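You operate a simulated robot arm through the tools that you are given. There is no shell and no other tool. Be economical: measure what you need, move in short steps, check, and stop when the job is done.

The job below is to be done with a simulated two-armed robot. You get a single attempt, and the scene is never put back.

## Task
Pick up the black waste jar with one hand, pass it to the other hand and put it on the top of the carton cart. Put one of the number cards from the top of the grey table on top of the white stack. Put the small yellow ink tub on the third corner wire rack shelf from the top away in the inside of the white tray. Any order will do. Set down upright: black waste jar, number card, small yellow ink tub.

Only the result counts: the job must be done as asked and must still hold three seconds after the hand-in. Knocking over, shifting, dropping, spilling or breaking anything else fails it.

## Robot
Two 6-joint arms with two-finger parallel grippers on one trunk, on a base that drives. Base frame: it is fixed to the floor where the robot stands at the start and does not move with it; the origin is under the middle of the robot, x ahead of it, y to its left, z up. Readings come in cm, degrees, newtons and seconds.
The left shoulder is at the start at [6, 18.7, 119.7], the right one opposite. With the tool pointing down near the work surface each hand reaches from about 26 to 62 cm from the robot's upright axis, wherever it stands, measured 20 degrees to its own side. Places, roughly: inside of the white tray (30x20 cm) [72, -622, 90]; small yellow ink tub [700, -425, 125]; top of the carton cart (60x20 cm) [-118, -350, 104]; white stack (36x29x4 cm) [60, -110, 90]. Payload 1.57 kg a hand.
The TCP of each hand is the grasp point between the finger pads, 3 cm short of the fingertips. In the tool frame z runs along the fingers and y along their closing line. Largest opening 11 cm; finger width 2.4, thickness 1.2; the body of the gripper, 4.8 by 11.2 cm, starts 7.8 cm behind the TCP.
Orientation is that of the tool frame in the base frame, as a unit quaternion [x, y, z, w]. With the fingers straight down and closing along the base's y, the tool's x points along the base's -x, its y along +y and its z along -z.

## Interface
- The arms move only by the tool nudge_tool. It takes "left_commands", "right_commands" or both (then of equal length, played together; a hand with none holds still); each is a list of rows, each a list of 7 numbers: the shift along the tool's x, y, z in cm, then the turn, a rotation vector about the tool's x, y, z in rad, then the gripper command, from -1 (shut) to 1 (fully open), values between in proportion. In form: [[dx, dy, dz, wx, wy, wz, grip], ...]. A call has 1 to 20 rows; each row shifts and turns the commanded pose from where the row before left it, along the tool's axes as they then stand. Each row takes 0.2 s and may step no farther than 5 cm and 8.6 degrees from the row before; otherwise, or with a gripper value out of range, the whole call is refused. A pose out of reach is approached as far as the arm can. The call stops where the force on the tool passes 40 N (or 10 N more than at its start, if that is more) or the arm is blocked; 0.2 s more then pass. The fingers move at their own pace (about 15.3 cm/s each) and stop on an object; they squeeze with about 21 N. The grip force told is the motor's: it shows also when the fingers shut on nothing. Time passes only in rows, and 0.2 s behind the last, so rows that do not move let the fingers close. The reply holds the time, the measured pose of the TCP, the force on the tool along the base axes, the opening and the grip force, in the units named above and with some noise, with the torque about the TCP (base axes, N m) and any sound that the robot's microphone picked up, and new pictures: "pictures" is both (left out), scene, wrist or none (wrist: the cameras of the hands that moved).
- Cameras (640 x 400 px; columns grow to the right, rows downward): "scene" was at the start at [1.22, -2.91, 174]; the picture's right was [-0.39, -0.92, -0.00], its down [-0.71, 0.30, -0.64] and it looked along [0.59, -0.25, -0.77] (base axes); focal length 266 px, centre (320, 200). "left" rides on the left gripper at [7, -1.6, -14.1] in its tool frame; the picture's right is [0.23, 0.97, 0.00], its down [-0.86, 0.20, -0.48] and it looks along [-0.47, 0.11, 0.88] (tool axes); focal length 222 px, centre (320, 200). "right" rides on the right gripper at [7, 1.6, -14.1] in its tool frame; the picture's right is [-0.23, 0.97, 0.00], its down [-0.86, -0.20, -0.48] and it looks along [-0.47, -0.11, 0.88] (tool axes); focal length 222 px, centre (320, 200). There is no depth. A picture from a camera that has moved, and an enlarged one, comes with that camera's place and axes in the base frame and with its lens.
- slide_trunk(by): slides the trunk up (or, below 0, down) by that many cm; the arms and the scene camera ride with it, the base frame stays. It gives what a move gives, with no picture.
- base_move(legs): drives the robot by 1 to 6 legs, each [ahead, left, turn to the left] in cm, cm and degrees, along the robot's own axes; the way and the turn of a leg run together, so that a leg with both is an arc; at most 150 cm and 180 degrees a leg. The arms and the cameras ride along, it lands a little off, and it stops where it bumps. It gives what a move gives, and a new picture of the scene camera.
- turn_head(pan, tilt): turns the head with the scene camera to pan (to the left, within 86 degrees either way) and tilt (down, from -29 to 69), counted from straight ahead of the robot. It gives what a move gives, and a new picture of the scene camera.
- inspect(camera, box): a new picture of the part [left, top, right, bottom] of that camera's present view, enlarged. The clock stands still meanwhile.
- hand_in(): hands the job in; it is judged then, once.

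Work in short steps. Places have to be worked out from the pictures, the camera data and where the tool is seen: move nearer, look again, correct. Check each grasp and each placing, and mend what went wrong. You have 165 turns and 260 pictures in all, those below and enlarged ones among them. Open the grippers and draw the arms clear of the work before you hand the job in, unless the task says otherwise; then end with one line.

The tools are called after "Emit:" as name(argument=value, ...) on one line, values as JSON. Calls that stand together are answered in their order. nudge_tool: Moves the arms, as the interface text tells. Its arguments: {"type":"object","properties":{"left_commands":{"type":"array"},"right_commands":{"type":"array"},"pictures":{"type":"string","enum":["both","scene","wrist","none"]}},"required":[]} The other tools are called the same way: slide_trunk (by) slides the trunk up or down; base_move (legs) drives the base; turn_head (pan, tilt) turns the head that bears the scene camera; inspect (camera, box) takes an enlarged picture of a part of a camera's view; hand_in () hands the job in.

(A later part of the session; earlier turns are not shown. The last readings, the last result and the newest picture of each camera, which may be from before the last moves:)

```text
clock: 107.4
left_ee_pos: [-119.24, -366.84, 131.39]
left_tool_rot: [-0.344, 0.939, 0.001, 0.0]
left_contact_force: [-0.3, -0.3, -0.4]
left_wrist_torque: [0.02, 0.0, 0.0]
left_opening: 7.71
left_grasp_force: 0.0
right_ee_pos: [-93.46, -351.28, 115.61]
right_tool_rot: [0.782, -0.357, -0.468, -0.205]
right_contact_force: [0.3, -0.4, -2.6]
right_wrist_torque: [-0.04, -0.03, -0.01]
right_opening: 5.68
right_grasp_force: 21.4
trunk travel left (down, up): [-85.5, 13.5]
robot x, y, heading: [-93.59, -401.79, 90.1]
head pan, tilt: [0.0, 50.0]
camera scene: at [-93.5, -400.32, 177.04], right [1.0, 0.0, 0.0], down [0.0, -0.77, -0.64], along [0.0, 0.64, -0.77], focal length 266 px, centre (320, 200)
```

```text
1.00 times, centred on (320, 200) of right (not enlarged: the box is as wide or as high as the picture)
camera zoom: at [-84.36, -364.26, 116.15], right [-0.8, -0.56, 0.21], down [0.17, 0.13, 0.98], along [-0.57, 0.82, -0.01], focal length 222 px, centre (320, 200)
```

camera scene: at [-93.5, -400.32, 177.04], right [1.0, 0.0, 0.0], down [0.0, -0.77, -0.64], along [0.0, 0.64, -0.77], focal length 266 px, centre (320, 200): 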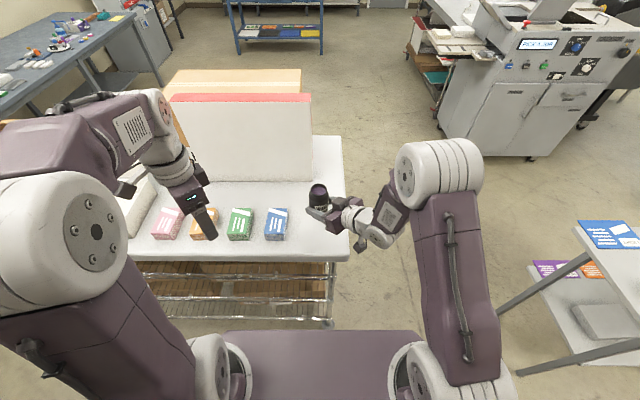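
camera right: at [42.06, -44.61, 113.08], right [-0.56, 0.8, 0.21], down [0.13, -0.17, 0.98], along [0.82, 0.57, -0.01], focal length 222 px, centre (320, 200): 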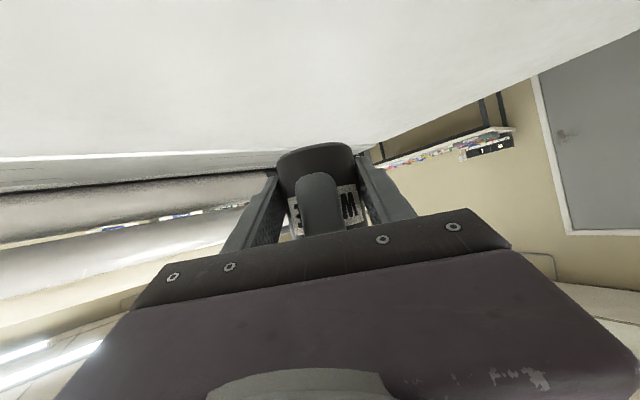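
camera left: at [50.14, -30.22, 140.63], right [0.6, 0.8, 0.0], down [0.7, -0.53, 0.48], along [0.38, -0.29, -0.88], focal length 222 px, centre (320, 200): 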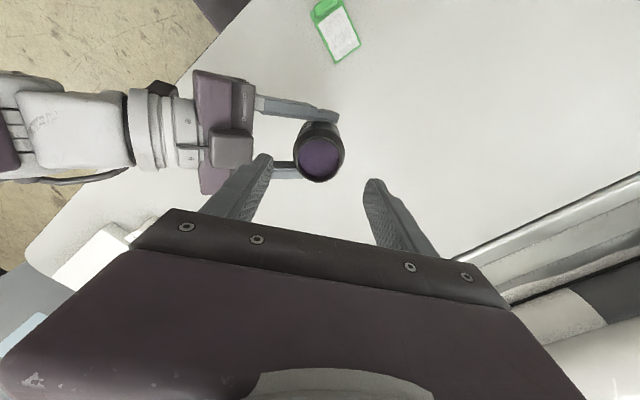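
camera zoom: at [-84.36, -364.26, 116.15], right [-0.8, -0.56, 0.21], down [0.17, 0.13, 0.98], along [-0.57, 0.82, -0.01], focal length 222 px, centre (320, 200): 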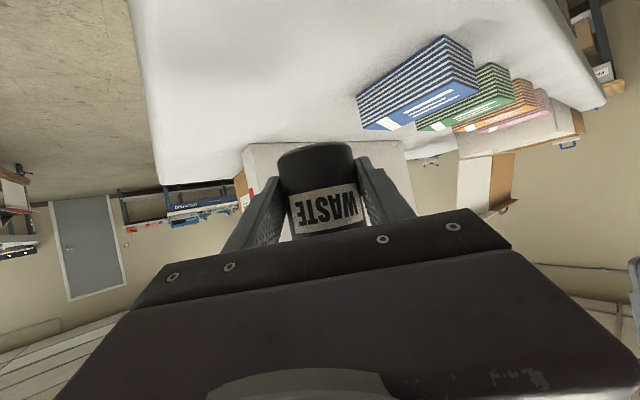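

Lower the trunk 6.5 cm, then go down with small arm steps to contact.

Emit:
slide_trunk(by=-6.5)

Emit:
inspect(camera="right", box=[160, 60, 480, 260])

```text
clock: 108.5
left_ee_pos: [-119.21, -366.81, 124.91]
left_tool_rot: [-0.345, 0.939, 0.0, 0.0]
left_contact_force: [-0.4, 0.1, 0.0]
left_wrist_torque: [0.0, -0.01, 0.0]
left_opening: 7.68
left_grasp_force: 0.1
right_ee_pos: [-93.63, -351.15, 109.08]
right_tool_rot: [0.782, -0.357, -0.468, -0.206]
right_contact_force: [-0.6, 0.0, -2.9]
right_wrist_torque: [-0.02, -0.02, -0.01]
right_opening: 5.68
right_grasp_force: 20.7
trunk travel left (down, up): [-79.0, 20.0]
robot x, y, heading: [-93.47, -401.61, 89.9]
head pan, tilt: [0.0, 50.0]
```

```text
2.00 times, centred on (320, 160) of right
camera zoom: at [-84.36, -364.09, 109.59], right [-0.8, -0.56, 0.21], down [0.17, 0.13, 0.98], along [-0.57, 0.82, -0.01], focal length 444 px, centre (320, 280)
```

zoom: 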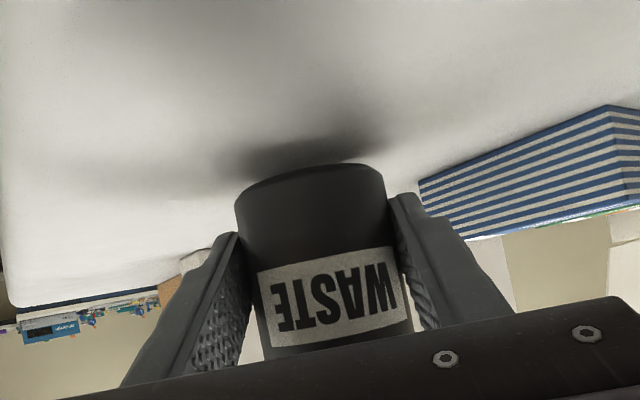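

About 1–2 cm above the surface. Step down gently.

Emit:
nudge_tool(right_commands=[[0.44, 0, 0.24, 0, 0, 0, -1], [0.44, 0, 0.24, 0, 0, 0, -1]], pictures="none")

Emit:
nudge_tool(right_commands=[[0.26, 0, 0.14, 0, 0, 0, -1]], pictures="none")

Emit:
nudge_tool(right_commands=[[0.26, 0, 0.14, 0, 0, 0, -1]], pictures="wrist")

```text
clock: 109.1
left_ee_pos: [-119.18, -366.76, 124.92]
left_tool_rot: [-0.344, 0.939, 0.0, 0.0]
left_contact_force: [0.0, -0.2, -0.4]
left_wrist_torque: [0.04, 0.0, 0.01]
left_opening: 7.71
left_grasp_force: 0.1
right_ee_pos: [-93.48, -351.08, 108.21]
right_tool_rot: [0.781, -0.357, -0.469, -0.206]
right_contact_force: [0.8, 2.6, 3.3]
right_wrist_torque: [0.23, -0.11, 0.02]
right_opening: 5.7
right_grasp_force: 21.0
trunk travel left (down, up): [-79.0, 20.0]
robot x, y, heading: [-93.3, -401.99, 90.3]
head pan, tilt: [0.0, 50.0]
```

```text
clock: 109.5
left_ee_pos: [-119.17, -366.92, 125.0]
left_tool_rot: [-0.345, 0.939, 0.0, 0.0]
left_contact_force: [0.5, -0.8, -0.1]
left_wrist_torque: [0.0, 0.01, 0.02]
left_opening: 7.7
left_grasp_force: 0.0
right_ee_pos: [-93.49, -351.1, 108.15]
right_tool_rot: [0.782, -0.356, -0.468, -0.207]
right_contact_force: [2.3, 2.2, 18.3]
right_wrist_torque: [0.53, -0.24, 0.1]
right_opening: 5.7
right_grasp_force: 21.2
trunk travel left (down, up): [-79.0, 20.0]
robot x, y, heading: [-93.64, -401.6, 90.0]
head pan, tilt: [0.0, 50.0]
```

```text
clock: 109.9
left_ee_pos: [-119.16, -366.93, 124.95]
left_tool_rot: [-0.345, 0.939, 0.001, 0.0]
left_contact_force: [-0.7, -0.3, -0.6]
left_wrist_torque: [0.0, 0.01, 0.01]
left_opening: 7.69
left_grasp_force: 0.1
right_ee_pos: [-93.49, -351.01, 107.8]
right_tool_rot: [0.782, -0.357, -0.466, -0.206]
right_contact_force: [2.5, 1.0, 21.1]
right_wrist_torque: [0.58, -0.28, 0.04]
right_opening: 5.7
right_grasp_force: 21.4
trunk travel left (down, up): [-79.0, 20.0]
robot x, y, heading: [-93.39, -402.19, 90.3]
head pan, tilt: [0.0, 50.0]
camera right: at [-84.4, -364.02, 108.4], right [-0.8, -0.56, 0.21], down [0.16, 0.13, 0.98], along [-0.58, 0.82, -0.01], focal length 222 px, centre (320, 200)
```

right: 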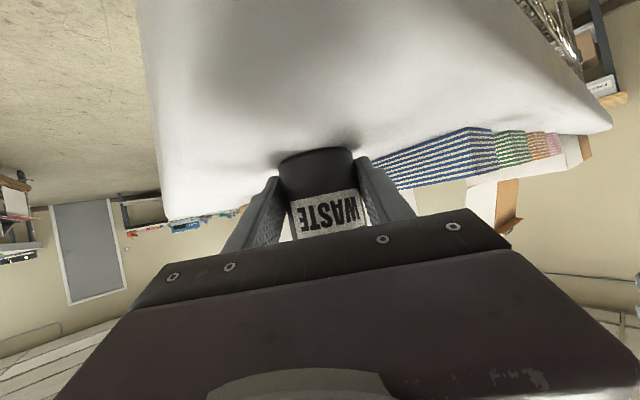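

Contact (~20 N). Relieve slightly and open partially, then check.

Emit:
nudge_tool(right_commands=[[-0.22, 0, -0.12, 0, 0, 0, -1], [0, 0, 0, 0, 0, 0, 0.35], [0, 0, 0, 0, 0, 0, 0.35]], pictures="both")

```text
clock: 110.7
left_ee_pos: [-119.06, -366.69, 124.84]
left_tool_rot: [-0.345, 0.939, -0.001, 0.0]
left_contact_force: [0.7, 0.2, -0.1]
left_wrist_torque: [-0.05, 0.01, 0.0]
left_opening: 7.72
left_grasp_force: 0.1
right_ee_pos: [-93.33, -351.11, 107.56]
right_tool_rot: [0.784, -0.36, -0.464, -0.203]
right_contact_force: [0.0, -0.3, 0.1]
right_wrist_torque: [0.03, 0.03, -0.02]
right_opening: 7.42
right_grasp_force: 0.1
trunk travel left (down, up): [-79.0, 20.0]
robot x, y, heading: [-93.55, -401.73, 90.4]
head pan, tilt: [0.0, 50.0]
camera scene: at [-93.37, -399.92, 170.52], right [1.0, 0.0, 0.0], down [0.0, -0.77, -0.64], along [0.0, 0.64, -0.77], focal length 266 px, centre (320, 200)
camera right: at [-84.31, -364.0, 108.31], right [-0.8, -0.56, 0.21], down [0.16, 0.14, 0.98], along [-0.57, 0.82, -0.02], focal length 222 px, centre (320, 200)
```

scene: 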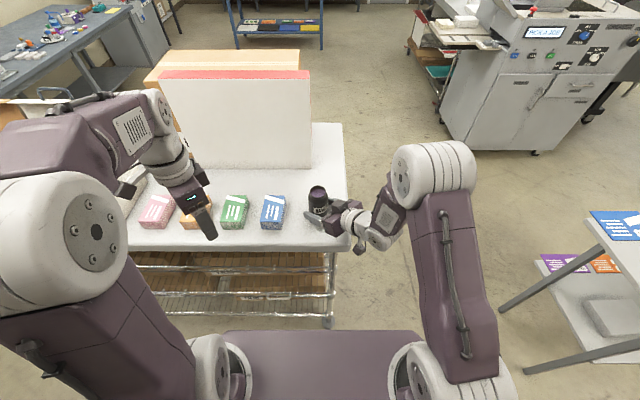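
right: 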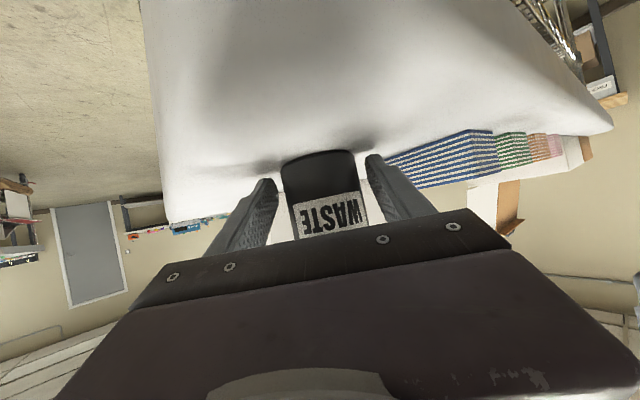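

Jar stands free. Withdraw along the finger direction.

Emit:
nudge_tool(right_commands=[[0, 0, -2, 0, 0, 0, 0.35], [0, 0, -3, 0, 0, 0, 0.35], [0, 0, -3, 0, 0, 0, 0.35], [0, 0, -3, 0, 0, 0, 0.35]], pictures="both")

```text
clock: 111.7
left_ee_pos: [-119.17, -366.83, 124.8]
left_tool_rot: [-0.345, 0.938, 0.001, -0.001]
left_contact_force: [-0.2, -0.2, 0.5]
left_wrist_torque: [0.02, 0.05, 0.01]
left_opening: 7.67
left_grasp_force: 0.0
right_ee_pos: [-87.3, -357.24, 114.28]
right_tool_rot: [0.784, -0.357, -0.465, -0.204]
right_contact_force: [1.0, 0.1, 1.0]
right_wrist_torque: [-0.01, -0.03, -0.01]
right_opening: 7.43
right_grasp_force: 0.0
right hand out of reach, approached as far as the arm can: row 1, 2, 3
trunk travel left (down, up): [-79.0, 20.0]
robot x, y, heading: [-93.36, -401.99, 90.0]
head pan, tilt: [0.0, 50.0]
camera scene: at [-93.42, -400.18, 170.54], right [1.0, 0.0, 0.0], down [0.0, -0.77, -0.64], along [0.0, 0.64, -0.77], focal length 266 px, centre (320, 200)
camera right: at [-78.18, -370.17, 114.97], right [-0.8, -0.56, 0.21], down [0.16, 0.14, 0.98], along [-0.58, 0.82, -0.02], focal length 222 px, centre (320, 200)
```

scene: 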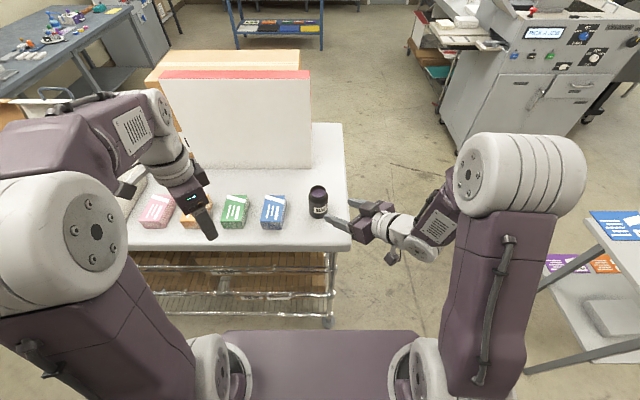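
right: 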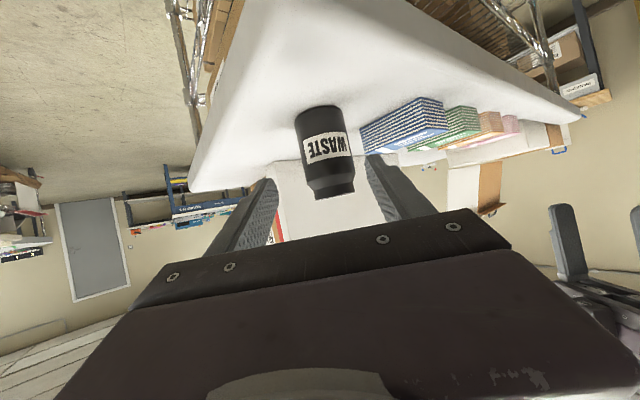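

The jar stands upright on the cart. I raise the right hand, back off and turn east to plan the route to the wire rack.

Emit:
nudge_tool(right_commands=[[-3.5, 0, -1.9, 0, 0, 0, 0.6], [-3.5, 0, -1.9, 0, 0, 0, 0.6]], pictures="none")

Emit:
base_move(legs=[[-32, 0, 0], [0, 0, -90]])

Emit:
turn_head(pan=0, tilt=20)

```text
clock: 112.3
left_ee_pos: [-119.18, -366.91, 124.89]
left_tool_rot: [-0.345, 0.939, 0.001, 0.0]
left_contact_force: [-0.6, -0.9, -0.1]
left_wrist_torque: [0.0, -0.01, 0.04]
left_opening: 7.69
left_grasp_force: 0.1
right_ee_pos: [-87.32, -357.47, 122.16]
right_tool_rot: [0.781, -0.357, -0.468, -0.206]
right_contact_force: [0.0, -0.2, 0.4]
right_wrist_torque: [-0.03, -0.01, -0.02]
right_opening: 8.78
right_grasp_force: 0.0
trunk travel left (down, up): [-79.0, 20.0]
robot x, y, heading: [-93.84, -401.61, 90.2]
head pan, tilt: [0.0, 50.0]
```

```text
clock: 118.2
left_ee_pos: [-58.57, -408.29, 124.83]
left_tool_rot: [0.417, 0.909, 0.0, 0.0]
left_contact_force: [-0.1, 0.3, 0.0]
left_wrist_torque: [-0.02, -0.02, 0.03]
left_opening: 7.7
left_grasp_force: 0.1
right_ee_pos: [-48.83, -440.08, 122.0]
right_tool_rot: [-0.302, 0.805, 0.186, 0.476]
right_contact_force: [0.9, -0.8, 1.2]
right_wrist_torque: [-0.02, 0.01, 0.02]
right_opening: 8.81
right_grasp_force: 0.0
trunk travel left (down, up): [-79.0, 20.0]
robot x, y, heading: [-93.43, -433.36, 0.7]
head pan, tilt: [0.0, 50.0]
camera scene: at [-91.71, -433.72, 170.54], right [0.01, -1.0, 0.0], down [-0.77, -0.01, -0.64], along [0.64, 0.01, -0.77], focal length 266 px, centre (320, 200)
```

scene: 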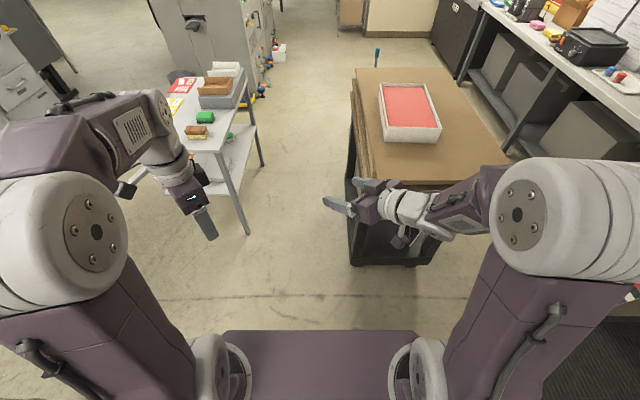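

```text
clock: 119.2
left_ee_pos: [-58.58, -408.11, 124.9]
left_tool_rot: [0.417, 0.909, -0.001, 0.0]
left_contact_force: [0.0, 0.1, 0.0]
left_wrist_torque: [-0.02, 0.04, 0.0]
left_opening: 7.69
left_grasp_force: 0.0
right_ee_pos: [-48.81, -439.98, 121.92]
right_tool_rot: [-0.303, 0.804, 0.187, 0.475]
right_contact_force: [0.1, -0.2, 0.1]
right_wrist_torque: [0.0, 0.01, 0.03]
right_opening: 8.8
right_grasp_force: 0.1
trunk travel left (down, up): [-79.0, 20.0]
robot x, y, heading: [-93.46, -433.86, 0.4]
head pan, tilt: [0.0, 20.0]
camera scene: at [-90.1, -433.72, 175.09], right [0.01, -1.0, 0.0], down [-0.34, 0.0, -0.94], along [0.94, 0.01, -0.34], focal length 266 px, centre (320, 200)
```

scene: 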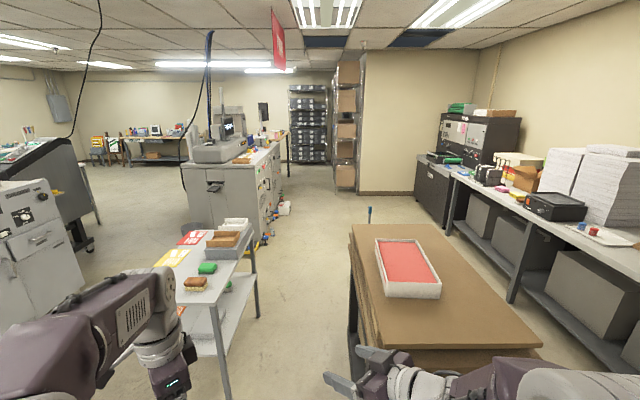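

A straight lane east exists between the sample table (y>−377) and the board cart (y<−455). I center at y≈−416 and advance in stages.

Emit:
base_move(legs=[[0, 17.5, -0.5], [55, 0, 0]])

```text
clock: 123.4
left_ee_pos: [-3.61, -391.3, 124.87]
left_tool_rot: [0.423, 0.906, 0.0, 0.0]
left_contact_force: [-0.9, -0.2, 0.0]
left_wrist_torque: [-0.02, -0.02, 0.01]
left_opening: 7.71
left_grasp_force: 0.1
right_ee_pos: [5.8, -423.29, 122.02]
right_tool_rot: [-0.298, 0.806, 0.184, 0.477]
right_contact_force: [0.3, 0.3, 0.7]
right_wrist_torque: [-0.02, -0.01, -0.01]
right_opening: 8.81
right_grasp_force: 0.0
trunk travel left (down, up): [-79.0, 20.0]
robot x, y, heading: [-38.7, -416.47, 0.1]
head pan, tilt: [0.0, 20.0]
camera scene: at [-35.45, -416.51, 175.1], right [0.0, -1.0, 0.0], down [-0.34, 0.0, -0.94], along [0.94, 0.0, -0.34], focal length 266 px, centre (320, 200)
```

scene: 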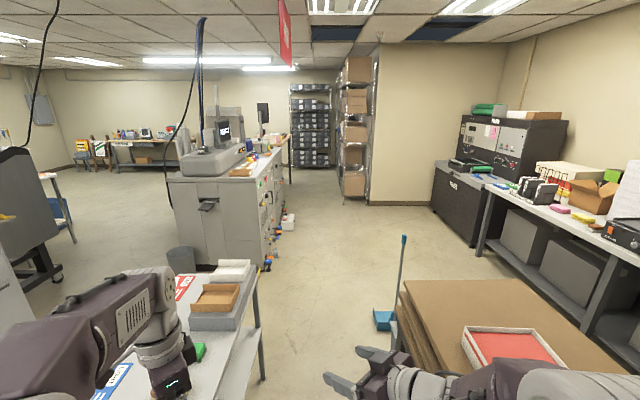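

Lane is well centred. Advance 150 cm.

Emit:
base_move(legs=[[150, 0, 0]])

```text
clock: 131.0
left_ee_pos: [149.94, -390.97, 124.79]
left_tool_rot: [0.42, 0.907, 0.0, 0.0]
left_contact_force: [-0.3, -0.9, 0.3]
left_wrist_torque: [-0.01, 0.0, 0.0]
left_opening: 7.7
left_grasp_force: 0.1
right_ee_pos: [159.33, -422.89, 122.03]
right_tool_rot: [-0.3, 0.805, 0.185, 0.477]
right_contact_force: [-0.6, -0.6, 0.6]
right_wrist_torque: [0.0, -0.04, -0.02]
right_opening: 8.79
right_grasp_force: 0.0
trunk travel left (down, up): [-79.0, 20.0]
robot x, y, heading: [114.76, -416.65, 0.1]
head pan, tilt: [0.0, 20.0]
camera scene: at [118.11, -416.42, 175.1], right [0.0, -1.0, 0.0], down [-0.34, 0.0, -0.94], along [0.94, 0.0, -0.34], focal length 266 px, centre (320, 200)
```

scene: 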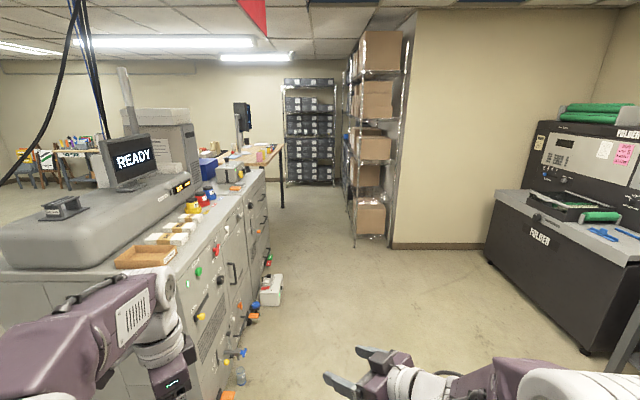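

Continue along y≈−420, past the white box on the floor, 150 cm at a time.

Emit:
base_move(legs=[[140, -4, 0]])

Emit:
base_move(legs=[[140, 0, 0]])

```text
clock: 138.0
left_ee_pos: [290.9, -396.68, 124.84]
left_tool_rot: [0.429, 0.903, 0.0, -0.001]
left_contact_force: [-0.3, 0.7, 0.0]
left_wrist_torque: [-0.02, -0.02, 0.01]
left_opening: 7.71
left_grasp_force: 0.0
right_ee_pos: [299.72, -428.68, 121.94]
right_tool_rot: [-0.292, 0.808, 0.18, 0.479]
right_contact_force: [-0.3, 0.0, -0.4]
right_wrist_torque: [-0.01, 0.0, -0.02]
right_opening: 8.81
right_grasp_force: 0.1
trunk travel left (down, up): [-79.0, 20.0]
robot x, y, heading: [255.22, -421.11, -1.1]
head pan, tilt: [0.0, 20.0]
camera scene: at [258.61, -421.44, 175.1], right [-0.02, -1.0, 0.0], down [-0.34, 0.01, -0.94], along [0.94, -0.02, -0.34], focal length 266 px, centre (320, 200)
```

scene: 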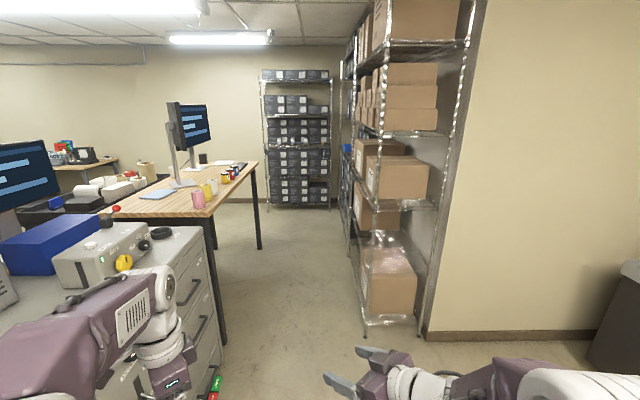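

```text
clock: 145.0
left_ee_pos: [429.6, -394.85, 124.89]
left_tool_rot: [0.411, 0.912, 0.0, 0.0]
left_contact_force: [-0.7, 0.3, -0.1]
left_wrist_torque: [0.02, 0.0, 0.0]
left_opening: 7.7
left_grasp_force: 0.1
right_ee_pos: [439.79, -426.69, 121.89]
right_tool_rot: [-0.307, 0.803, 0.19, 0.475]
right_contact_force: [0.2, -0.5, 0.0]
right_wrist_torque: [0.02, 0.02, -0.01]
right_opening: 8.8
right_grasp_force: 0.1
trunk travel left (down, up): [-79.0, 20.0]
robot x, y, heading: [395.03, -420.84, 1.6]
head pan, tilt: [0.0, 20.0]
camera scene: at [398.44, -420.94, 175.1], right [0.02, -1.0, 0.0], down [-0.34, -0.01, -0.94], along [0.94, 0.02, -0.34], focal length 266 px, centre (320, 200)
```

scene: 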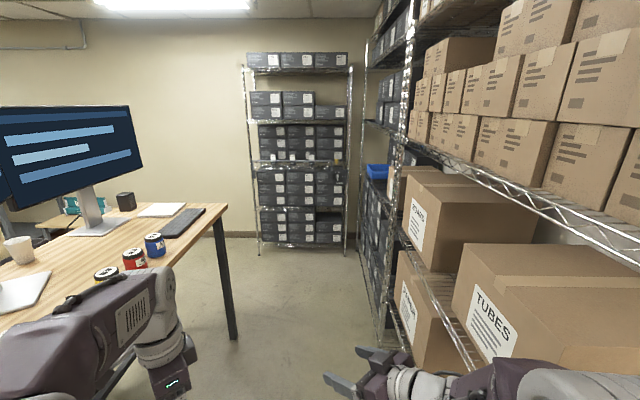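

The far rack is ahead; there's something yellow on its third shelf near the right. Enlarge.

Emit:
inspect(camera="scene", box=[240, 100, 400, 200])

```text
4.00 times, centred on (320, 150) of scene
camera zoom: at [398.44, -420.94, 175.1], right [0.02, -1.0, 0.0], down [-0.34, -0.01, -0.94], along [0.94, 0.02, -0.34], focal length 1064 px, centre (320, 400)
```

zoom: 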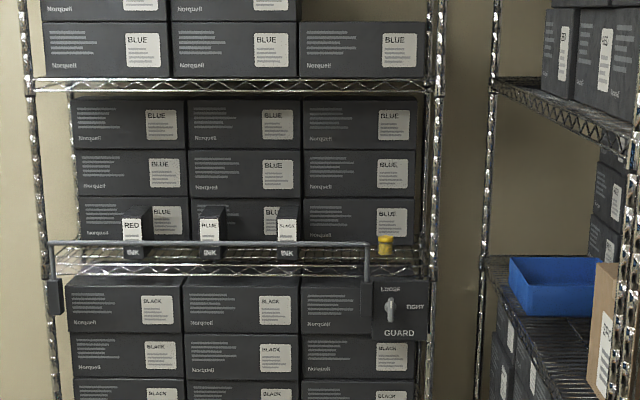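

The tub stands just right of a guard rail's end. I shift slightly left of the right-hand rack and approach to x≈590.

Emit:
base_move(legs=[[0, 13, -1.6], [100, 0, 0], [90, 0, 0]])

Emit:
turn_head(pan=0, tilt=30)

```text
clock: 155.3
left_ee_pos: [618.2, -384.76, 124.86]
left_tool_rot: [0.423, 0.906, 0.0, 0.0]
left_contact_force: [0.4, 0.1, 0.7]
left_wrist_torque: [-0.01, 0.03, 0.01]
left_opening: 7.7
left_grasp_force: 0.1
right_ee_pos: [627.5, -416.8, 121.87]
right_tool_rot: [-0.298, 0.806, 0.185, 0.477]
right_contact_force: [-0.4, -0.2, 0.1]
right_wrist_torque: [0.0, 0.02, -0.02]
right_opening: 8.77
right_grasp_force: 0.1
trunk travel left (down, up): [-79.0, 20.0]
robot x, y, heading: [582.94, -409.92, 0.0]
head pan, tilt: [0.0, 20.0]
camera scene: at [586.43, -409.99, 175.1], right [0.0, -1.0, 0.0], down [-0.34, 0.0, -0.94], along [0.94, 0.0, -0.34], focal length 266 px, centre (320, 200)
```

scene: 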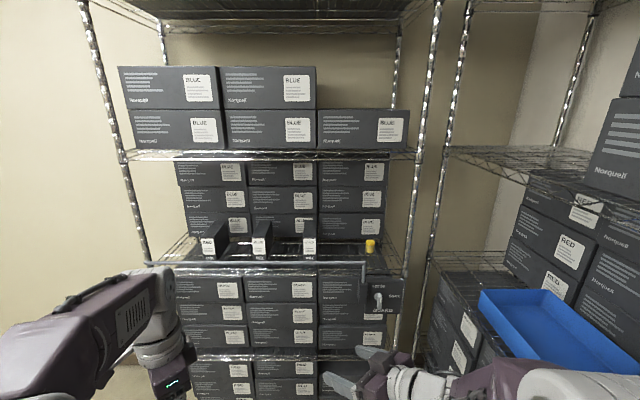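

```text
clock: 156.0
left_ee_pos: [618.35, -384.78, 124.81]
left_tool_rot: [0.423, 0.906, 0.0, 0.0]
left_contact_force: [0.2, 0.9, -0.3]
left_wrist_torque: [-0.03, 0.03, 0.03]
left_opening: 7.68
left_grasp_force: 0.2
right_ee_pos: [627.69, -416.73, 121.97]
right_tool_rot: [-0.297, 0.807, 0.183, 0.476]
right_contact_force: [0.3, -0.2, -0.3]
right_wrist_torque: [-0.02, 0.0, 0.01]
right_opening: 8.82
right_grasp_force: 0.0
trunk travel left (down, up): [-79.0, 20.0]
robot x, y, heading: [583.03, -409.71, -0.3]
head pan, tilt: [0.0, 30.0]
camera scene: at [586.29, -409.99, 173.49], right [0.0, -1.0, 0.0], down [-0.5, 0.0, -0.87], along [0.87, 0.0, -0.5], focal length 266 px, centre (320, 200)
```

scene: 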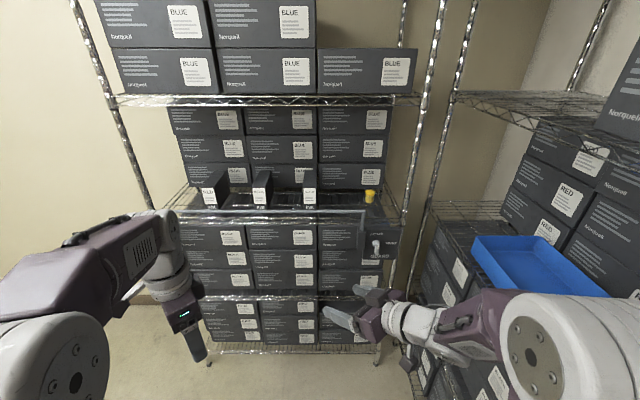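

Emit:
inspect(camera="scene", box=[300, 160, 428, 240])

```text
5.00 times, centred on (364, 200) of scene
camera zoom: at [586.29, -409.99, 173.49], right [0.0, -1.0, 0.0], down [-0.5, 0.0, -0.87], along [0.87, 0.0, -0.5], focal length 1330 px, centre (100, 200)
```

zoom: 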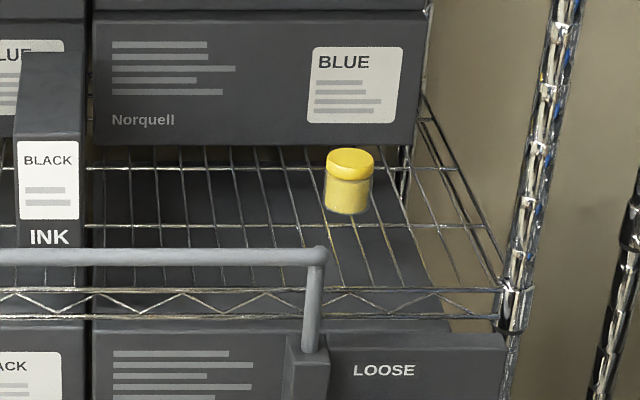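

Tub appears about 14 cm behind the shelf's front edge, right of the guard post. I'll set the right hand to yaw 0, 45° downward pitch, in free air here first.

Emit:
nudge_tool(right_commands=[[0, 0, 0, 0.1256, 0, 0.068, 0.6], [0, 0, 0, 0.1256, 0, 0.068, 0.6], [0, 0, 0, 0.1256, 0, 0.068, 0.6], [0, 0, 0, 0.1256, 0, 0.068, 0.6], [0, 0, 0, 0.1256, 0, 0.068, 0.6], [0, 0, 0, 0, 0.1, 0, 0.6], [0, 0, 0, 0, 0.1, 0, 0.6], [0, 0, 0, 0, 0.1, 0, 0.6]], pictures="wrist")

```text
clock: 157.8
left_ee_pos: [618.41, -384.68, 124.86]
left_tool_rot: [0.423, 0.906, 0.0, 0.0]
left_contact_force: [0.8, 0.6, 0.5]
left_wrist_torque: [0.0, 0.01, 0.0]
left_opening: 7.7
left_grasp_force: 0.0
right_ee_pos: [629.08, -416.45, 122.53]
right_tool_rot: [0.001, 0.928, 0.005, 0.373]
right_contact_force: [0.2, -0.6, -0.6]
right_wrist_torque: [0.02, 0.02, 0.0]
right_opening: 8.8
right_grasp_force: 0.0
right hand out of reach, approached as far as the arm can: row 2, 3
trunk travel left (down, up): [-79.0, 20.0]
robot x, y, heading: [583.32, -410.1, -0.2]
head pan, tilt: [0.0, 30.0]
camera right: at [614.14, -414.93, 127.79], right [0.16, 0.97, 0.17], down [0.29, -0.21, 0.94], along [0.94, -0.1, -0.31], focal length 222 px, centre (320, 200)
```

right: 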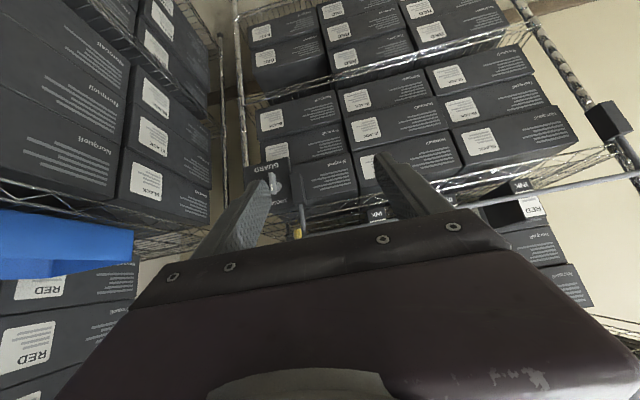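

Hand is pitched 46°. Enlarge where the tub appears in this view to triangulate.

Emit:
inspect(camera="right", box=[220, 130, 412, 250])

```text
3.33 times, centred on (316, 190) of right
camera zoom: at [614.14, -414.93, 127.79], right [0.16, 0.97, 0.17], down [0.29, -0.21, 0.94], along [0.94, -0.1, -0.31], focal length 740 px, centre (333, 233)
```

zoom: 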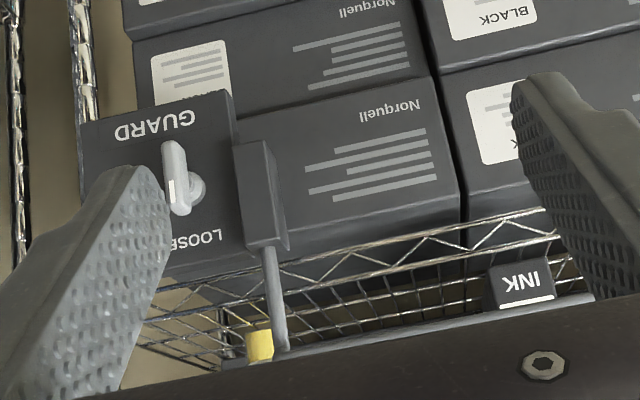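

Triangulation puts the tub base near (694,−433.5,111). I shift the right hand right and up, then drive 35 cm closer.

Emit:
nudge_tool(right_commands=[[-1.04, -3.8, -1.08, 0, 0, 0, 1], [-1.04, -3.8, -1.08, 0, 0, 0, 1], [-1.04, -3.8, -1.08, 0, 0, 0, 1], [-1.04, -3.8, -1.08, 0, 0, 0, 1]], pictures="none")

Emit:
base_move(legs=[[35, -1.5, 0.2]])

Emit:
inspect(camera="right", box=[0, 0, 640, 400])

```text
clock: 158.8
left_ee_pos: [618.35, -384.75, 124.93]
left_tool_rot: [0.422, 0.906, 0.001, 0.0]
left_contact_force: [-0.9, -0.7, -0.5]
left_wrist_torque: [-0.01, -0.01, 0.0]
left_opening: 7.67
left_grasp_force: 0.1
right_ee_pos: [630.19, -427.93, 127.84]
right_tool_rot: [0.011, 0.913, -0.013, 0.408]
right_contact_force: [0.2, -0.5, 0.4]
right_wrist_torque: [-0.02, 0.02, 0.04]
right_opening: 10.99
right_grasp_force: 0.1
right hand out of reach, approached as far as the arm can: row 3, 4
trunk travel left (down, up): [-79.0, 20.0]
robot x, y, heading: [583.01, -410.48, -0.2]
head pan, tilt: [0.0, 30.0]
```

```text
clock: 161.1
left_ee_pos: [652.98, -386.1, 124.82]
left_tool_rot: [0.42, 0.907, 0.001, 0.0]
left_contact_force: [-0.1, -0.1, 0.5]
left_wrist_torque: [0.02, 0.0, -0.03]
left_opening: 7.69
left_grasp_force: 0.1
right_ee_pos: [665.12, -429.17, 127.76]
right_tool_rot: [0.009, 0.913, -0.013, 0.408]
right_contact_force: [-0.1, -0.3, 0.1]
right_wrist_torque: [-0.01, -0.03, -0.03]
right_opening: 10.99
right_grasp_force: 0.0
trunk travel left (down, up): [-79.0, 20.0]
robot x, y, heading: [617.86, -411.64, 0.2]
head pan, tilt: [0.0, 30.0]
camera scene: at [620.94, -411.44, 173.49], right [0.0, -1.0, 0.0], down [-0.5, 0.0, -0.87], along [0.87, 0.0, -0.5], focal length 266 px, centre (320, 200)
```

scene: 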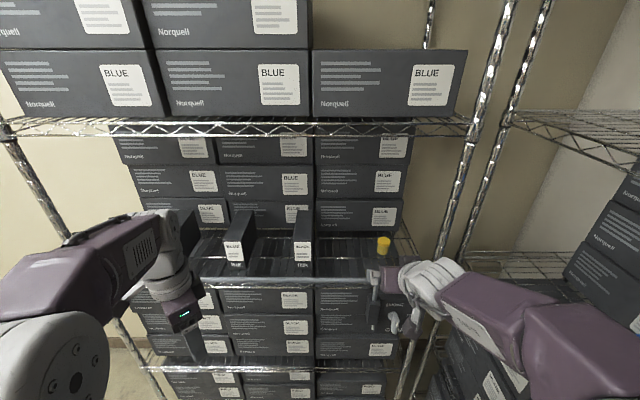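

```text
1.00 times, centred on (320, 200) of right (not enlarged: the box is as wide or as high as the picture)
camera zoom: at [649.78, -427.1, 131.96], right [0.18, 0.97, 0.15], down [0.21, -0.19, 0.96], along [0.96, -0.14, -0.24], focal length 222 px, centre (320, 200)
```

zoom: 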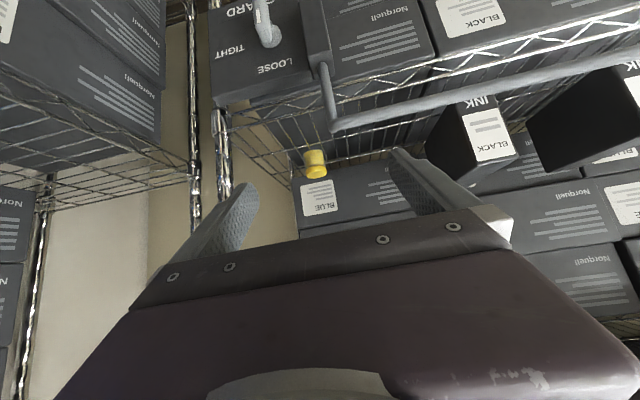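

Consistent: tub base at (693.4,−433.2,110.6), top ≈116.5. I retract the left hand, and set the right hand to y −433, z≈124, extended forward.

Emit:
nudge_tool(left_commands=[[3.85, -2.63, 0, 0, 0, 0, 0.4], [3.85, -2.63, 0, 0, 0, 0, 0.4], [3.85, -2.63, 0, 0, 0, 0, 0.4], [3.85, -2.63, 0, 0, 0, 0, 0.4]], right_commands=[[-0.255, -1, 1.785, 0, 0, 0, 0.8], [-0.255, -1, 1.785, 0, 0, 0, 0.8], [-0.255, -1, 1.785, 0, 0, 0, 0.8], [-0.255, -1, 1.785, 0, 0, 0, 0.8]], pictures="both")

```text
clock: 162.1
left_ee_pos: [636.79, -378.77, 124.17]
left_tool_rot: [0.42, 0.908, -0.002, 0.0]
left_contact_force: [-0.3, -0.1, 0.5]
left_wrist_torque: [-0.03, 0.01, -0.01]
left_opening: 7.7
left_grasp_force: 0.0
left hand out of reach, approached as far as the arm can: row 3, 4
right_ee_pos: [670.13, -432.6, 125.47]
right_tool_rot: [0.014, 0.906, -0.023, 0.423]
right_contact_force: [-0.2, 0.0, 0.9]
right_wrist_torque: [-0.05, -0.04, 0.01]
right_opening: 9.91
right_grasp_force: 0.0
right hand out of reach, approached as far as the arm can: row 3, 4
trunk travel left (down, up): [-79.0, 20.0]
robot x, y, heading: [617.47, -411.57, 0.2]
head pan, tilt: [0.0, 30.0]
camera scene: at [621.18, -411.33, 173.49], right [0.0, -1.0, 0.0], down [-0.5, 0.0, -0.87], along [0.87, 0.0, -0.5], focal length 266 px, centre (320, 200)
camera right: at [654.72, -430.32, 129.05], right [0.19, 0.97, 0.15], down [0.17, -0.18, 0.97], along [0.97, -0.16, -0.2], focal length 222 px, centre (320, 200)
camera left: at [630.99, -374.35, 138.4], right [0.6, 0.8, 0.0], down [0.71, -0.52, 0.48], along [0.38, -0.29, -0.88], focal length 222 px, centre (320, 200)
```

scene: 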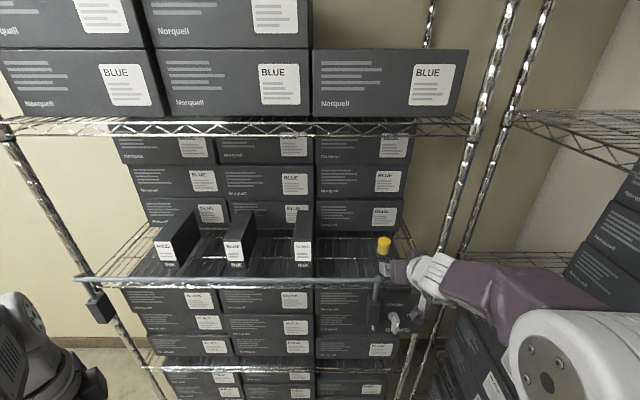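
right: 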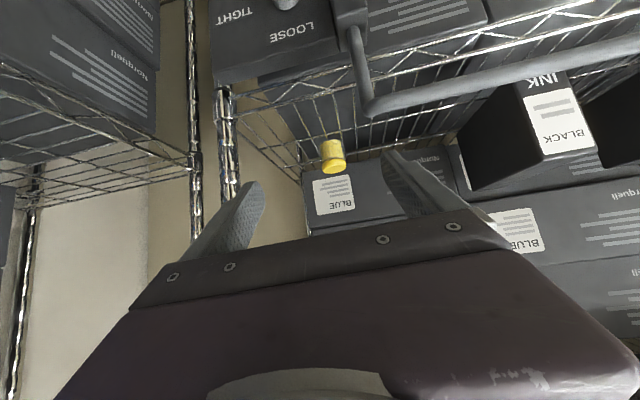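
left: 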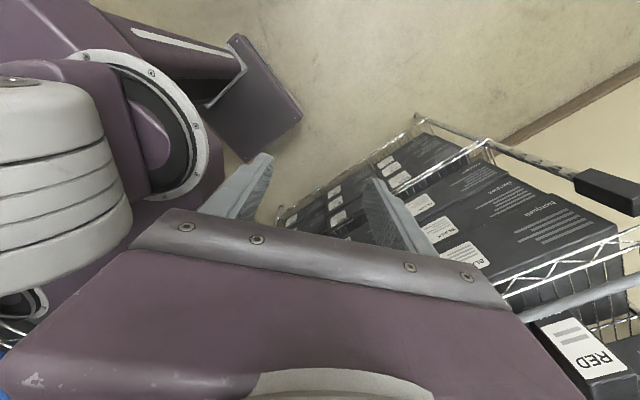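

The elbow sits wide because the arm is folded; I extend the hand 9 cm further forward (above the guard rail) and re-check.

Emit:
nudge_tool(right_commands=[[-1.92, 0, 2.3, 0, 0, 0, 0.8], [-1.92, 0, 2.3, 0, 0, 0, 0.8], [-1.92, 0, 2.3, 0, 0, 0, 0.8]], pictures="both")

```text
clock: 162.9
left_ee_pos: [636.98, -378.68, 124.16]
left_tool_rot: [0.421, 0.907, -0.002, -0.001]
left_contact_force: [-0.1, 1.4, -0.2]
left_wrist_torque: [-0.01, 0.01, -0.02]
left_opening: 7.69
left_grasp_force: 0.0
right_ee_pos: [676.74, -432.33, 125.2]
right_tool_rot: [0.01, 0.913, -0.012, 0.408]
right_contact_force: [0.1, -0.3, -0.2]
right_wrist_torque: [0.01, 0.02, 0.01]
right_opening: 9.9
right_grasp_force: 0.1
right hand out of reach, approached as far as the arm can: row 1, 2
trunk travel left (down, up): [-79.0, 20.0]
robot x, y, heading: [617.51, -411.73, 0.2]
head pan, tilt: [0.0, 30.0]
camera scene: at [621.37, -411.41, 173.49], right [0.0, -1.0, 0.0], down [-0.5, 0.0, -0.87], along [0.87, 0.0, -0.5], focal length 266 px, centre (320, 200)
camera right: at [661.49, -430.26, 129.32], right [0.18, 0.97, 0.16], down [0.21, -0.19, 0.96], along [0.96, -0.14, -0.24], focal length 222 px, centre (320, 200)
```

scene: 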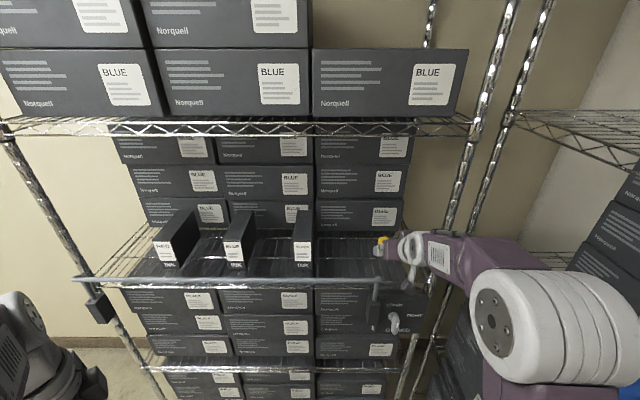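
right: 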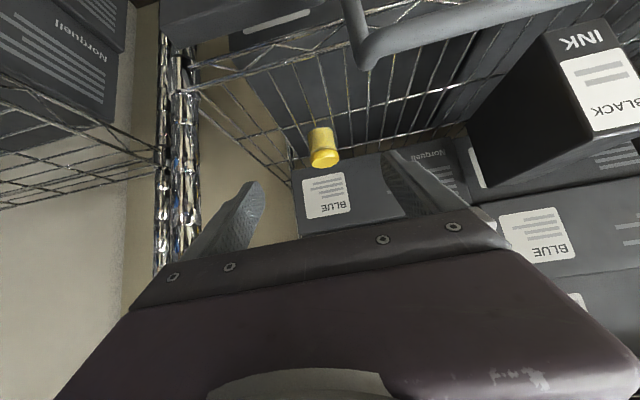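

Tub refined to (691.5,−433,110.6–115.6). Drive ahead 14.8 cm so the hand is over it at z 125.

Emit:
base_move(legs=[[14.8, -0.7, -0.2]])

Emit:
inspect(camera="right", box=[0, 0, 640, 400])

```text
clock: 164.3
left_ee_pos: [651.76, -379.67, 124.32]
left_tool_rot: [0.422, 0.907, -0.001, 0.001]
left_contact_force: [-0.7, -0.1, 1.0]
left_wrist_torque: [-0.02, -0.04, 0.01]
left_opening: 7.71
left_grasp_force: 0.0
right_ee_pos: [691.26, -433.37, 125.36]
right_tool_rot: [0.012, 0.912, -0.013, 0.409]
right_contact_force: [-1.1, -0.2, -0.3]
right_wrist_torque: [0.0, 0.0, -0.01]
right_opening: 9.9
right_grasp_force: 0.1
trunk travel left (down, up): [-79.0, 20.0]
robot x, y, heading: [632.72, -412.52, -0.0]
head pan, tilt: [0.0, 30.0]
camera scene: at [635.83, -412.14, 173.5], right [0.0, -1.0, 0.0], down [-0.5, 0.0, -0.87], along [0.87, 0.0, -0.5], focal length 266 px, centre (320, 200)
```

scene: 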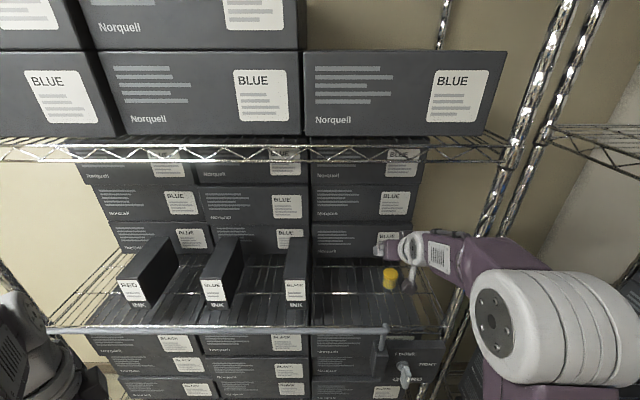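

```text
1.00 times, centred on (320, 200) of right (not enlarged: the box is as wide or as high as the picture)
camera zoom: at [675.98, -431.2, 129.47], right [0.18, 0.97, 0.15], down [0.21, -0.19, 0.96], along [0.96, -0.14, -0.23], focal length 222 px, centre (320, 200)
```

zoom: 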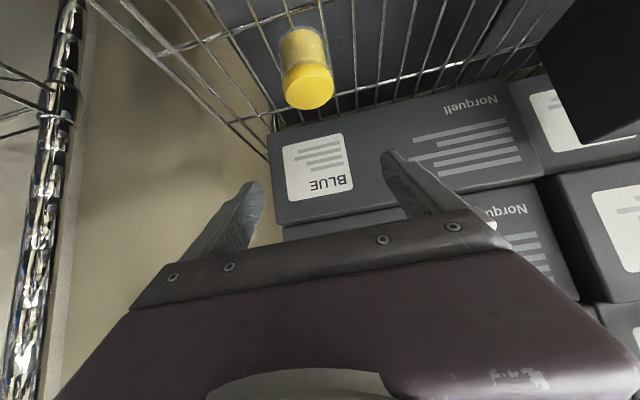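

Aligned within 1 cm. Nudge +0.7 x, +0.4 y, then lower the trunk 7 cm and check.

Emit:
nudge_tool(right_commands=[[-0.47, 0.4, 0.52, 0, 0, 0, 0.7]], pictures="none")

Emit:
slide_trunk(by=-7)

Emit:
inspect(camera="right", box=[0, 0, 640, 400])

Emit:
inspect(camera="scene", box=[310, 200, 470, 300])

```text
clock: 164.7
left_ee_pos: [651.94, -379.72, 124.16]
left_tool_rot: [0.422, 0.907, -0.001, -0.001]
left_contact_force: [-0.1, -0.3, 0.0]
left_wrist_torque: [0.02, -0.02, 0.01]
left_opening: 7.68
left_grasp_force: 0.1
right_ee_pos: [692.1, -432.95, 125.16]
right_tool_rot: [0.012, 0.913, -0.015, 0.408]
right_contact_force: [-0.5, 0.3, -0.6]
right_wrist_torque: [0.04, 0.01, 0.01]
right_opening: 9.34
right_grasp_force: 0.0
trunk travel left (down, up): [-79.0, 20.0]
robot x, y, heading: [632.72, -412.47, 0.0]
head pan, tilt: [0.0, 30.0]
```

```text
clock: 165.7
left_ee_pos: [652.1, -379.6, 117.1]
left_tool_rot: [0.422, 0.907, -0.001, 0.0]
left_contact_force: [-0.3, -0.2, -0.9]
left_wrist_torque: [-0.01, -0.03, 0.0]
left_opening: 7.71
left_grasp_force: 0.0
right_ee_pos: [692.25, -432.94, 118.29]
right_tool_rot: [0.012, 0.913, -0.013, 0.408]
right_contact_force: [0.3, -0.2, 0.0]
right_wrist_torque: [0.02, -0.03, 0.02]
right_opening: 9.36
right_grasp_force: 0.2
trunk travel left (down, up): [-72.0, 27.0]
robot x, y, heading: [632.64, -412.23, -0.0]
head pan, tilt: [0.0, 30.0]
```

```text
1.00 times, centred on (320, 200) of right (not enlarged: the box is as wide or as high as the picture)
camera zoom: at [676.97, -430.86, 122.33], right [0.18, 0.97, 0.15], down [0.21, -0.19, 0.96], along [0.96, -0.14, -0.24], focal length 222 px, centre (320, 200)
```

zoom: 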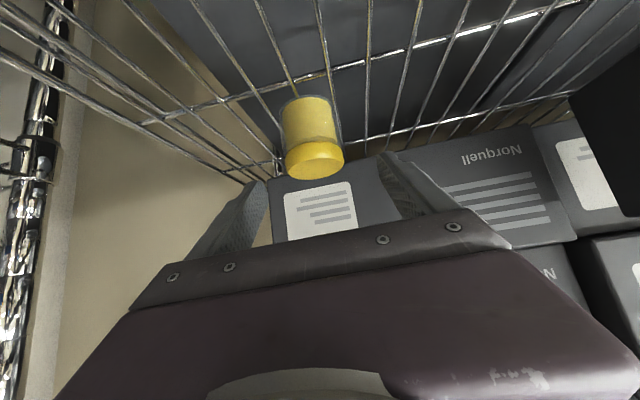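

```text
4.00 times, centred on (390, 250) of scene
camera zoom: at [636.22, -412.16, 166.49], right [0.0, -1.0, 0.0], down [-0.5, 0.0, -0.87], along [0.87, 0.0, -0.5], focal length 1064 px, centre (40, 0)
```

zoom: 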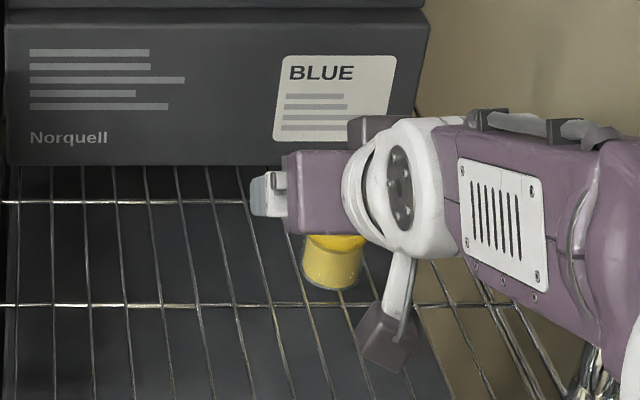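

Tub is centred between the fingers. Lower 3.4 cm more and close.

Emit:
slide_trunk(by=-3.4)

Emit:
nudge_tool(right_commands=[[0, 0, 0, 0, 0, 0, -1], [0, 0, 0, 0, 0, 0, -1], [0, 0, 0, 0, 0, 0, -1]], pictures="both")

```text
clock: 166.5
left_ee_pos: [652.13, -379.71, 113.87]
left_tool_rot: [0.421, 0.907, -0.001, 0.0]
left_contact_force: [0.2, 0.2, -0.3]
left_wrist_torque: [0.04, 0.01, 0.0]
left_opening: 7.7
left_grasp_force: 0.1
right_ee_pos: [692.23, -433.04, 114.81]
right_tool_rot: [0.012, 0.913, -0.014, 0.408]
right_contact_force: [0.1, 1.0, 0.2]
right_wrist_torque: [-0.01, -0.01, -0.04]
right_opening: 9.35
right_grasp_force: 0.0
trunk travel left (down, up): [-68.6, 30.4]
robot x, y, heading: [633.29, -412.39, 0.1]
head pan, tilt: [0.0, 30.0]
```

```text
clock: 167.3
left_ee_pos: [652.01, -379.64, 113.73]
left_tool_rot: [0.422, 0.907, 0.0, -0.001]
left_contact_force: [0.4, 0.3, -0.3]
left_wrist_torque: [-0.01, -0.02, -0.02]
left_opening: 7.71
left_grasp_force: 0.0
right_ee_pos: [692.23, -433.01, 114.85]
right_tool_rot: [0.012, 0.913, -0.013, 0.408]
right_contact_force: [1.2, -0.8, 0.6]
right_wrist_torque: [-0.02, -0.05, -0.02]
right_opening: 4.3
right_grasp_force: 21.0
trunk travel left (down, up): [-68.6, 30.4]
robot x, y, heading: [633.15, -412.25, -0.2]
head pan, tilt: [0.0, 30.0]
camera scene: at [636.2, -412.15, 163.09], right [0.0, -1.0, 0.0], down [-0.5, 0.0, -0.87], along [0.87, 0.0, -0.5], focal length 266 px, centre (320, 200)
camera right: at [676.96, -430.86, 118.94], right [0.18, 0.97, 0.15], down [0.21, -0.19, 0.96], along [0.96, -0.14, -0.24], focal length 222 px, centre (320, 200)
```

scene: 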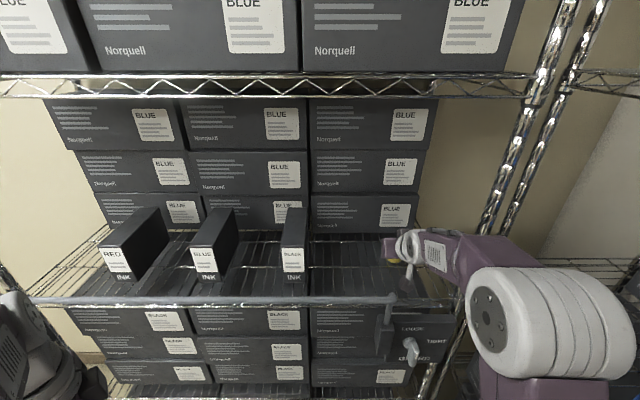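
right: 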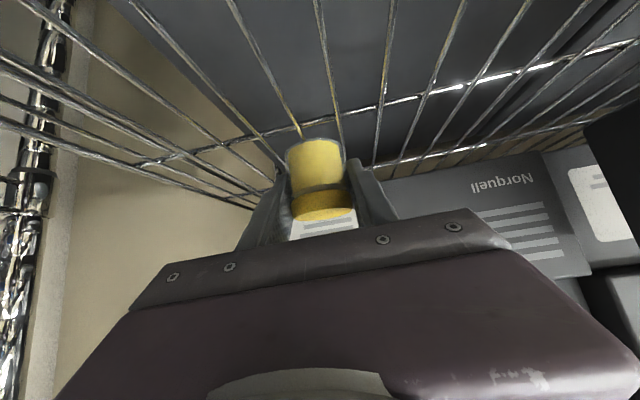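

Tub gripped (4.3 cm). Raise the trunk 13 cm and verify.

Emit:
slide_trunk(by=13)

Emit:
inspect(camera="right", box=[0, 0, 640, 400])

```text
clock: 168.9
left_ee_pos: [652.08, -379.55, 126.82]
left_tool_rot: [0.421, 0.907, -0.001, 0.0]
left_contact_force: [-0.9, 1.0, 0.9]
left_wrist_torque: [0.03, -0.03, 0.0]
left_opening: 7.7
left_grasp_force: 0.0
right_ee_pos: [692.31, -433.13, 127.75]
right_tool_rot: [0.011, 0.913, -0.013, 0.407]
right_contact_force: [-0.1, -0.8, -1.7]
right_wrist_torque: [0.0, -0.02, -0.01]
right_opening: 4.3
right_grasp_force: 21.3
trunk travel left (down, up): [-81.6, 17.4]
robot x, y, heading: [633.11, -412.38, -0.0]
head pan, tilt: [0.0, 30.0]
```

```text
1.00 times, centred on (320, 200) of right (not enlarged: the box is as wide or as high as the picture)
camera zoom: at [676.97, -430.87, 131.92], right [0.18, 0.97, 0.15], down [0.21, -0.19, 0.96], along [0.96, -0.14, -0.24], focal length 222 px, centre (320, 200)
```

zoom: 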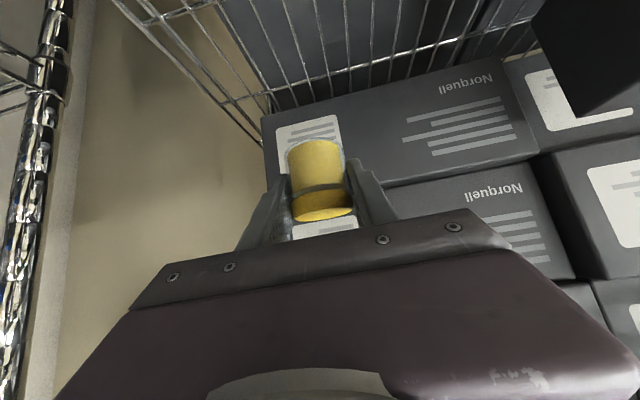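

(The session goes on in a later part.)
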